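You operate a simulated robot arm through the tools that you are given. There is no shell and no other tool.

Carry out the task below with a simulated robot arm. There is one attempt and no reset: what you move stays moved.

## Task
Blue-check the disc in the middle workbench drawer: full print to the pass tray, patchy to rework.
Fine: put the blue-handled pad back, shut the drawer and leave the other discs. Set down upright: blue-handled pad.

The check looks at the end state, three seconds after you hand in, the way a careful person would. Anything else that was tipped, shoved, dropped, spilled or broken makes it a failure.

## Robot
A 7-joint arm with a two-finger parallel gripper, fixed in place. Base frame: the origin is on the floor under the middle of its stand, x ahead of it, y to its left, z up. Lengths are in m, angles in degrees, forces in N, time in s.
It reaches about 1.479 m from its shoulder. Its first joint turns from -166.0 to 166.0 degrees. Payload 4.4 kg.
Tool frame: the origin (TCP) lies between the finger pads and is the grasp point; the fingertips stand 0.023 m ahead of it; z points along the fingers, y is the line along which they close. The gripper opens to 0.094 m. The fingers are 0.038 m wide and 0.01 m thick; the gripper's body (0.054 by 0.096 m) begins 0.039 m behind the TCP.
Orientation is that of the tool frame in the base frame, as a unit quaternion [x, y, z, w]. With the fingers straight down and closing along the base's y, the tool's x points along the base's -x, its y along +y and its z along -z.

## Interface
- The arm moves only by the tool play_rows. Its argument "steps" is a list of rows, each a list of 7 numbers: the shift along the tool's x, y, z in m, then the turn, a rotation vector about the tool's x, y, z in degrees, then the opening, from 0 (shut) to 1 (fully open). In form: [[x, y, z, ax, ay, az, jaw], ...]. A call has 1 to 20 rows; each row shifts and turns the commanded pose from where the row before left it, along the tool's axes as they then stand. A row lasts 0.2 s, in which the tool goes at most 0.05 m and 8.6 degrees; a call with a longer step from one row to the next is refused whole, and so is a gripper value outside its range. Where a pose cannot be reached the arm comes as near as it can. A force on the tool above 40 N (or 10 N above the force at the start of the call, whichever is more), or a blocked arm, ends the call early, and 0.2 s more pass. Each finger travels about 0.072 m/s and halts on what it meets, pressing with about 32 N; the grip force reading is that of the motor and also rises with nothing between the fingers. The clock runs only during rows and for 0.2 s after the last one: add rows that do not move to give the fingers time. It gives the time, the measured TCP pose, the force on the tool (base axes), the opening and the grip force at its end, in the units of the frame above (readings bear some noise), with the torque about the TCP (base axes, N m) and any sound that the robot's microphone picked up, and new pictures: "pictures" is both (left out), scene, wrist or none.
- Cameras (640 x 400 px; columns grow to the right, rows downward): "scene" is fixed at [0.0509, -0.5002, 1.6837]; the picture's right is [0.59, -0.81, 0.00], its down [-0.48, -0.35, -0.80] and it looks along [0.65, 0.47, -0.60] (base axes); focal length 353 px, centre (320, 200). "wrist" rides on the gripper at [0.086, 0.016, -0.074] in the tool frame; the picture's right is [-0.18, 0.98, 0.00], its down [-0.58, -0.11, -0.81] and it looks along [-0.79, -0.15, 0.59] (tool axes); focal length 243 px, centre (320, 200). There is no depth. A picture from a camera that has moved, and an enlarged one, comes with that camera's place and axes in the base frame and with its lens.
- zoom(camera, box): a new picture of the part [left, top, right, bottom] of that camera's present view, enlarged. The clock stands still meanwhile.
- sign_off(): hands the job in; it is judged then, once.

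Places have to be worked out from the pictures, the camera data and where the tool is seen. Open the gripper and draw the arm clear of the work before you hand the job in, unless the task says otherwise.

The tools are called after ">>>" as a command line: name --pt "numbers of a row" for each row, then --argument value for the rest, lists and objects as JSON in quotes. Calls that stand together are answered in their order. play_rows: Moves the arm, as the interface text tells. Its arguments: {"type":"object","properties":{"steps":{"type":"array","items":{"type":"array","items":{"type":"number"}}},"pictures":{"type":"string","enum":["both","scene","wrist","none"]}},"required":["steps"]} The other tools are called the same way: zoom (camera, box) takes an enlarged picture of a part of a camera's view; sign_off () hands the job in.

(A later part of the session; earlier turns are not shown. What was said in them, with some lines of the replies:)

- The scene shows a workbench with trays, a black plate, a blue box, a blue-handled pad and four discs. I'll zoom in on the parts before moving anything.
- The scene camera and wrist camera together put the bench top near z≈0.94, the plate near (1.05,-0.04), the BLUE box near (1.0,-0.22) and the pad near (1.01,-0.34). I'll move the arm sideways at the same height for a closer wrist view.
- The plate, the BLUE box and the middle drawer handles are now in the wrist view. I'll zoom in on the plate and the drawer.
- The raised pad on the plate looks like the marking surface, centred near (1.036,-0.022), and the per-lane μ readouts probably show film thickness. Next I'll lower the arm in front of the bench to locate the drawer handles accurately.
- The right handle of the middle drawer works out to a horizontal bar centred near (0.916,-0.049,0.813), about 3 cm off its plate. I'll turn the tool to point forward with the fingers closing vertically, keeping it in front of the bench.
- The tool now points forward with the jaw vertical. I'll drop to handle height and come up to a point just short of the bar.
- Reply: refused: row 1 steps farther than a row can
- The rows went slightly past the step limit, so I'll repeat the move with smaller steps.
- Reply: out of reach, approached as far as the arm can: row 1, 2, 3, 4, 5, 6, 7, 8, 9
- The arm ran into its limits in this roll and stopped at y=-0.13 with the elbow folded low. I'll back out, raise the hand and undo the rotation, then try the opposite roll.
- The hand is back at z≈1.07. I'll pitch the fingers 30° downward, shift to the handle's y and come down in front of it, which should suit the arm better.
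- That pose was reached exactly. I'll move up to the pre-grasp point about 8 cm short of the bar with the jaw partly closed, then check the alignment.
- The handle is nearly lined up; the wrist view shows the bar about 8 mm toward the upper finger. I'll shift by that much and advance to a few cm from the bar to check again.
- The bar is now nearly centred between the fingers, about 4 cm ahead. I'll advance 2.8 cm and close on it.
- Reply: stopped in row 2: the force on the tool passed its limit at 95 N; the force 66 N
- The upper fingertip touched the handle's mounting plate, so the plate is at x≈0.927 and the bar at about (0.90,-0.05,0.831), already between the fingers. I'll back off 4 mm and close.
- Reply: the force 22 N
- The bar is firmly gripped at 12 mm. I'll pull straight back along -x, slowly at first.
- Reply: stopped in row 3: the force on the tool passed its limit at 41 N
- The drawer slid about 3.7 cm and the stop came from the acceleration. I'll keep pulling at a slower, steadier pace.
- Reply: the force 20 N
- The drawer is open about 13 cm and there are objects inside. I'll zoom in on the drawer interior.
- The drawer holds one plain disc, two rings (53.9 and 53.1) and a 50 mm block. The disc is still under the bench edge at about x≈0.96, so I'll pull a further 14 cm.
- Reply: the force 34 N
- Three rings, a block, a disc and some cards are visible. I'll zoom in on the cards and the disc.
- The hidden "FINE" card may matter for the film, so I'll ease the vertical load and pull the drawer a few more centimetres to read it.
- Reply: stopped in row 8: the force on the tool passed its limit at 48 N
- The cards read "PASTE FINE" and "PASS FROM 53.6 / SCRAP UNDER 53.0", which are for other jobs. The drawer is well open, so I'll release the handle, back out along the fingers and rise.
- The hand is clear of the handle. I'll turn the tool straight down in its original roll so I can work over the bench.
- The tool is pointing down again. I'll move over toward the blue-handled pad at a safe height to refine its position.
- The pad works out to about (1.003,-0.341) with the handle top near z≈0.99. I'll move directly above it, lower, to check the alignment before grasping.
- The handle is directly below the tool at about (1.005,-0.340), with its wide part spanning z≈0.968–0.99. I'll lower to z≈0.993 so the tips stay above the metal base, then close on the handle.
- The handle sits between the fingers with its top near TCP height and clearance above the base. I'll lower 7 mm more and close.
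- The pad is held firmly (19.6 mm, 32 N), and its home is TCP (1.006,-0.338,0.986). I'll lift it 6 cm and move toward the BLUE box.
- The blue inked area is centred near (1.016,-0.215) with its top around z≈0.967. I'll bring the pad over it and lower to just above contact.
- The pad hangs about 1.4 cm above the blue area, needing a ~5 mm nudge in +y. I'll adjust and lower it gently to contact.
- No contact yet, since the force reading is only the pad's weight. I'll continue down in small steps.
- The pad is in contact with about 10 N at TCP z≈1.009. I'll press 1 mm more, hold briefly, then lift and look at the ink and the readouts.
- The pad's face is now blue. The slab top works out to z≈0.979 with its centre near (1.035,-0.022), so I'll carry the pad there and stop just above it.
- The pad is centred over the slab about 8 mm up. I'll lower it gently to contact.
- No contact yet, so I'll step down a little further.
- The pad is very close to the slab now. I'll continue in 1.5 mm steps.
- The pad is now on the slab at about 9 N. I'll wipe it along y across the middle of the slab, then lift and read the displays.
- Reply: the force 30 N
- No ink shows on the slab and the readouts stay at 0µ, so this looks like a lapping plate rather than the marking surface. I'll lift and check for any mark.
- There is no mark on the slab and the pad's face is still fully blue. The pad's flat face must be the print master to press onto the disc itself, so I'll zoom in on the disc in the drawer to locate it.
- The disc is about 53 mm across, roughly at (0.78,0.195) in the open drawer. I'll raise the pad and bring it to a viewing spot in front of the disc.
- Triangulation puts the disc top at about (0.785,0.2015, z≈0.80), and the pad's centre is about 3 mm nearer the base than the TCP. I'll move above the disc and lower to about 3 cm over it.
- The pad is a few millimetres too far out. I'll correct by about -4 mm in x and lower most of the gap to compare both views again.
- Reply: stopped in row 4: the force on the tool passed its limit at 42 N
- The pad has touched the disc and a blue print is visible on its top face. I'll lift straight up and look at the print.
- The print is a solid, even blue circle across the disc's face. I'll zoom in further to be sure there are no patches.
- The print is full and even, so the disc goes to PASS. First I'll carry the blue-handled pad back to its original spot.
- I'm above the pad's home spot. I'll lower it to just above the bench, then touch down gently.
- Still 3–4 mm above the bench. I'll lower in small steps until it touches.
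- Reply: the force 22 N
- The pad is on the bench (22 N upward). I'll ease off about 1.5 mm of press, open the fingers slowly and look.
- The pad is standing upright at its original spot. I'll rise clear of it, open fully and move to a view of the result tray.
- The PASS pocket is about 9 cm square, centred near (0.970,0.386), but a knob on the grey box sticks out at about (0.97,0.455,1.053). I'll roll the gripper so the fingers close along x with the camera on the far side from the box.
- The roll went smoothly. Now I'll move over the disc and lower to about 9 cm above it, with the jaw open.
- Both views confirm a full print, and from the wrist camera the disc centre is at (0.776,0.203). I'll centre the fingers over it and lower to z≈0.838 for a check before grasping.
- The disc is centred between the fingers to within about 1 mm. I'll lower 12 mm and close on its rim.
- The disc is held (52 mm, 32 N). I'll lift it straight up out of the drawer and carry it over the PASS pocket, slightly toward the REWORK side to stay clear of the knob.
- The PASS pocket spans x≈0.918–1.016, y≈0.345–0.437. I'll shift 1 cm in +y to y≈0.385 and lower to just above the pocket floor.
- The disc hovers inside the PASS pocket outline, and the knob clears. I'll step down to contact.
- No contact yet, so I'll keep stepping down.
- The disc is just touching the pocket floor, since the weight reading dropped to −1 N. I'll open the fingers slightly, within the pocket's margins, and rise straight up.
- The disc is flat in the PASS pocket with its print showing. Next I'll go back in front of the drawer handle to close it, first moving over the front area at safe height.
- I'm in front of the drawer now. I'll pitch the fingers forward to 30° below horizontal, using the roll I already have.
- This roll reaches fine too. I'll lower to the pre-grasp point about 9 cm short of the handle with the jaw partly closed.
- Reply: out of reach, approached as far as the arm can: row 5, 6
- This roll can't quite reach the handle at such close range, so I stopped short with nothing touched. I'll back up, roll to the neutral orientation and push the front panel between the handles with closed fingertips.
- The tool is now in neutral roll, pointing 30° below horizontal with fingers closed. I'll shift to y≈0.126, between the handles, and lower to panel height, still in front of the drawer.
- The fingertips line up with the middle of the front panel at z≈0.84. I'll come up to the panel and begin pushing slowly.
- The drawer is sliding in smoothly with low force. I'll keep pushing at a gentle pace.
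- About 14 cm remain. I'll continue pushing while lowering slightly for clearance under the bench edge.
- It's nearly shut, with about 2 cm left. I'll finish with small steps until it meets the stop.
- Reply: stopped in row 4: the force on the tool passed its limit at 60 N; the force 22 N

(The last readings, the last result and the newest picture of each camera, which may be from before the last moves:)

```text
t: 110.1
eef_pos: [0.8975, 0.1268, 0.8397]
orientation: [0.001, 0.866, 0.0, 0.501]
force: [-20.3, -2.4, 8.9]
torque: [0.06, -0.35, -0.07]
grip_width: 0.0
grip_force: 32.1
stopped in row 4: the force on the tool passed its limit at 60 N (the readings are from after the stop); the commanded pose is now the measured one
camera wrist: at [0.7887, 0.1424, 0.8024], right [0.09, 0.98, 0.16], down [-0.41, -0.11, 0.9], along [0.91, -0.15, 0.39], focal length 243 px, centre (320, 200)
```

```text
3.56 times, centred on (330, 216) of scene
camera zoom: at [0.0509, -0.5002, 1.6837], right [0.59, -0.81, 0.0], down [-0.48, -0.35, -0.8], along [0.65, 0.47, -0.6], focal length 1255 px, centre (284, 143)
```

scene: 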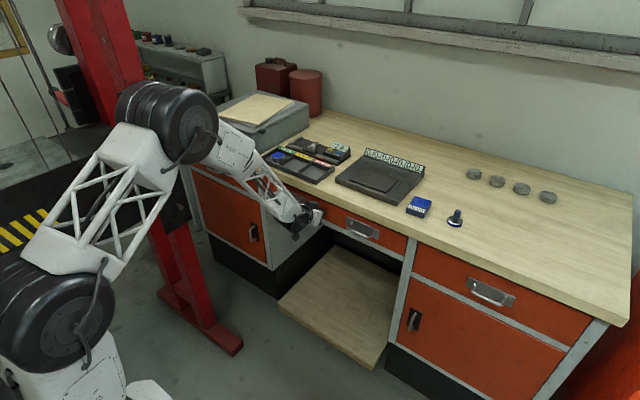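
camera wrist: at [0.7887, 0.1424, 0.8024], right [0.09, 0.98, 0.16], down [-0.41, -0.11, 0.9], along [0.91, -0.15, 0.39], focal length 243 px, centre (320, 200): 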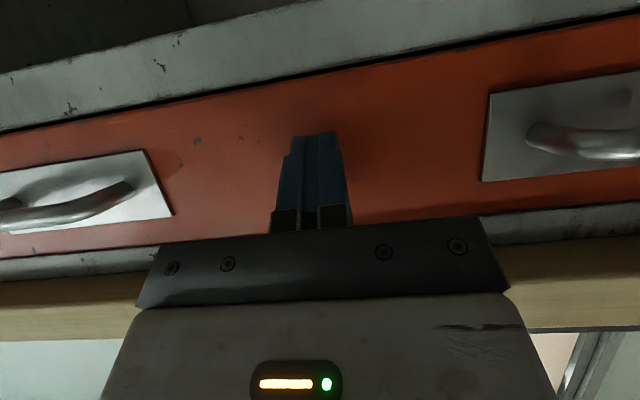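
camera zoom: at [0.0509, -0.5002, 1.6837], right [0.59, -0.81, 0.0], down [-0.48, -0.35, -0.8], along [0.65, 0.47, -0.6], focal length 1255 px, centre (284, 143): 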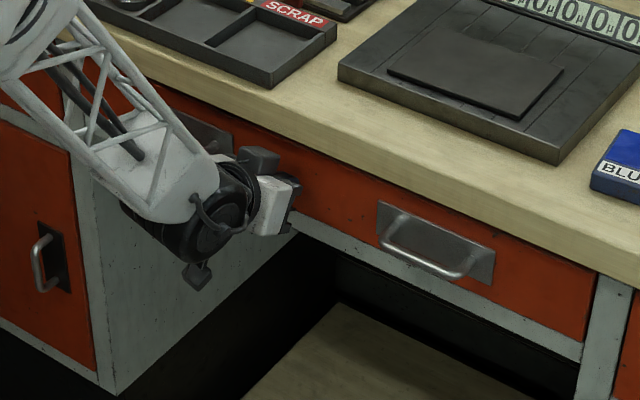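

The drawer hit its stop and looks shut. I'll back straight off the panel, open the gripper once clear, and raise the arm away from the work.

>>> play_rows --pt "0.005 0 -0.00866 0 0 0 0" --pt "0.015 0 -0.026 0 0 0 0" --pt "0.02 0 -0.0346 0 0 0 0" --pt "0.02 0 -0.0346 0 0 0 0.2" --pt "0.02 0 -0.0346 0 0 0 0.4" --pt "0.02 0 -0.0346 0 0 0 0.6" --pt "0.02 0 -0.0346 0 0 0 0.8" --pt "-0.0346 0 -0.02 0 0 0 1" --pt "-0.0346 0 -0.02 0 0 0 1" --pt "-0.0346 0 -0.02 0 0 0 1" --pt "-0.0346 0 -0.02 0 0 0 1" --pt "-0.0346 0 -0.02 0 0 0 1" --pt "-0.0346 0 -0.02 0 0 0 1" --pt "-0.0346 0 -0.02 0 0 0 1" --pt "-0.0346 0 -0.02 0 0 0 1" --pt "0 0 0 0 0 0 1"

>>> zoom --camera "scene" --box '[240, 160, 440, 285]'

>>> zoom --camera "scene" --box '[250, 120, 450, 245]'

>>> zoom --camera "scene" --box '[390, 150, 590, 275]'

```text
t: 113.5
eef_pos: [0.6549, 0.1246, 1.1573]
orientation: [0.001, 0.865, 0.0, 0.502]
force: [-0.2, 0.9, -0.3]
torque: [0.02, -0.02, 0.0]
grip_width: 0.0941
grip_force: 0.0
camera wrist: at [0.5477, 0.1416, 1.1196], right [0.09, 0.98, 0.16], down [-0.41, -0.11, 0.9], along [0.91, -0.15, 0.39], focal length 243 px, centre (320, 200)
```

scene: 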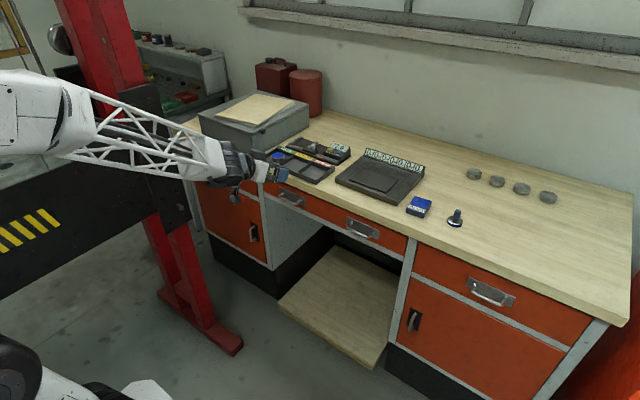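
wrist: 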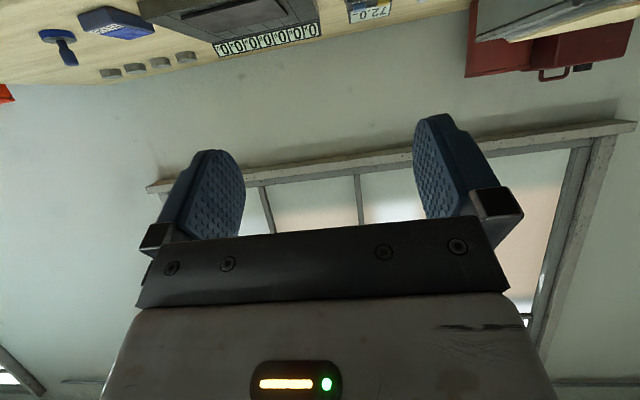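

```text
3.20 times, centred on (340, 222) of scene
camera zoom: at [0.0509, -0.5002, 1.6837], right [0.59, -0.81, 0.0], down [-0.48, -0.35, -0.8], along [0.65, 0.47, -0.6], focal length 1129 px, centre (256, 128)
```

zoom: 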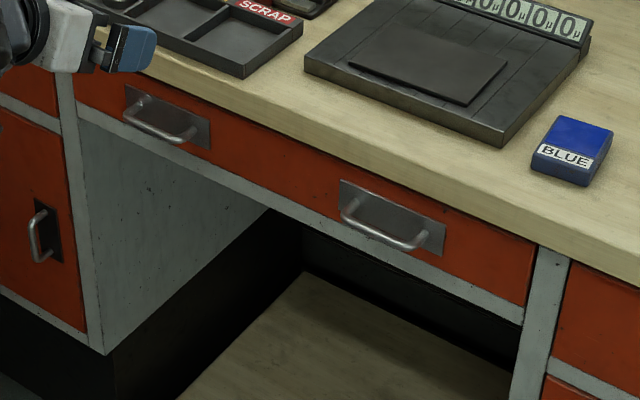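

```text
3.20 times, centred on (350, 182) of scene
camera zoom: at [0.0509, -0.5002, 1.6837], right [0.59, -0.81, 0.0], down [-0.48, -0.35, -0.8], along [0.65, 0.47, -0.6], focal length 1129 px, centre (224, 256)
```

zoom: 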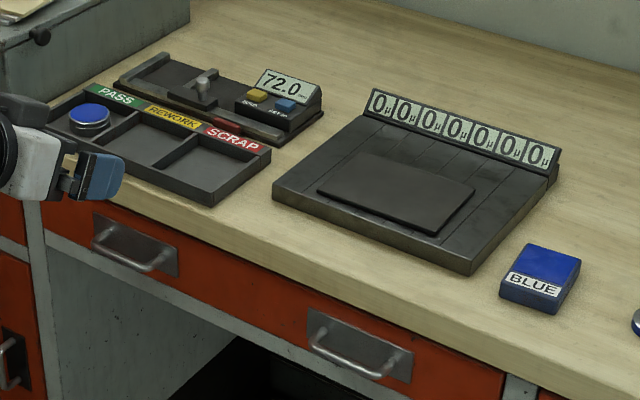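

```text
3.20 times, centred on (490, 212) of scene
camera zoom: at [0.0509, -0.5002, 1.6837], right [0.59, -0.81, 0.0], down [-0.48, -0.35, -0.8], along [0.65, 0.47, -0.6], focal length 1129 px, centre (-224, 160)
```

zoom: 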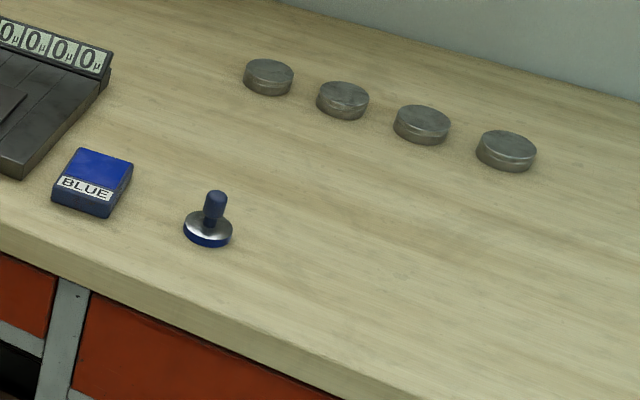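

The drawer handles match the original closed view exactly, the disc is in PASS, the pad stands upright in its spot, and the other discs are untouched. I'll raise the arm a bit further clear before handing in.

>>> play_rows --pt "-0.03 0 -0.0173 0 0 0 1" --pt "-0.03 0 -0.0173 0 0 0 1" --pt "-0.03 0 -0.0173 0 0 0 1" --pt "0 0 0 0 0 0 1"

>>> zoom --camera "scene" --box '[245, 120, 345, 195]'

```text
t: 114.5
eef_pos: [0.654, 0.1247, 1.2622]
orientation: [0.002, 0.865, -0.001, 0.502]
force: [0.8, 0.1, -0.5]
torque: [0.0, -0.04, 0.01]
grip_width: 0.0943
grip_force: 0.1
camera wrist: at [0.5457, 0.142, 1.2244], right [0.09, 0.98, 0.16], down [-0.41, -0.11, 0.9], along [0.91, -0.15, 0.39], focal length 243 px, centre (320, 200)
```

scene: 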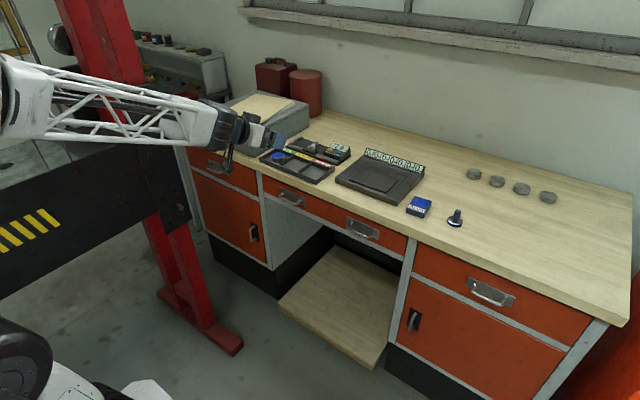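
wrist: 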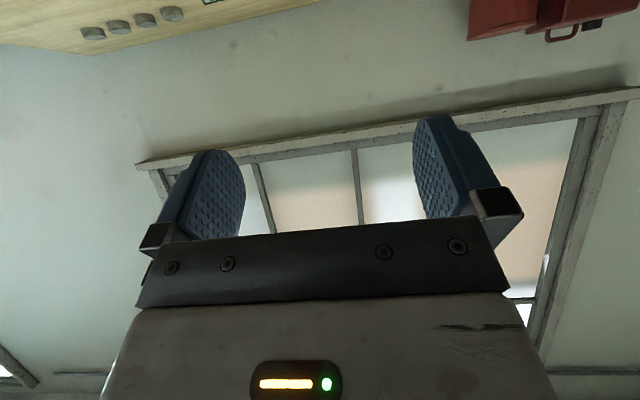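

```text
5.33 times, centred on (295, 158) of scene
camera zoom: at [0.0509, -0.5002, 1.6837], right [0.59, -0.81, 0.0], down [-0.48, -0.35, -0.8], along [0.65, 0.47, -0.6], focal length 1882 px, centre (453, 427)
```

zoom: 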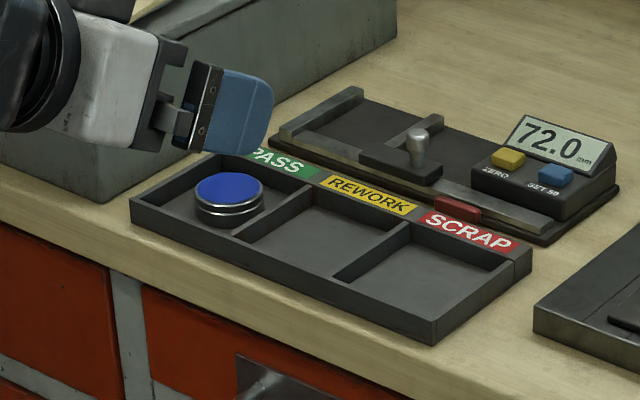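

The end state looks right: the full-print disc is flat in PASS, the drawer is shut, the pad is upright at its place, and the gripper is open and clear. I'm handing in.

>>> sign_off

```text
The job is handed in.
```

I blue-checked the disc from the middle drawer. It took a full, even blue print, so I put it in the PASS tray and handed the job in.

- **Check:** I inked the blue-handled pad on the BLUE box and pressed it once onto the disc's top face, still in the drawer. The contact peaked at about 42 N, firmer than I intended. The print had no gaps, and both cameras showed it as solid.
- **Blue-handled pad:** it is back upright where it stood, with blue still on its face.
- **Drawer:** it is shut against its stop. The rings, gauge block and cards in it were left alone.
- **Other discs:** the four on the bench were not touched.
- **Wrong turn:** before working out that the pad prints straight onto the disc, I wiped the inked pad across the dark plate with the µ readouts. It left no visible mark, and the readouts I could see stayed at 0.
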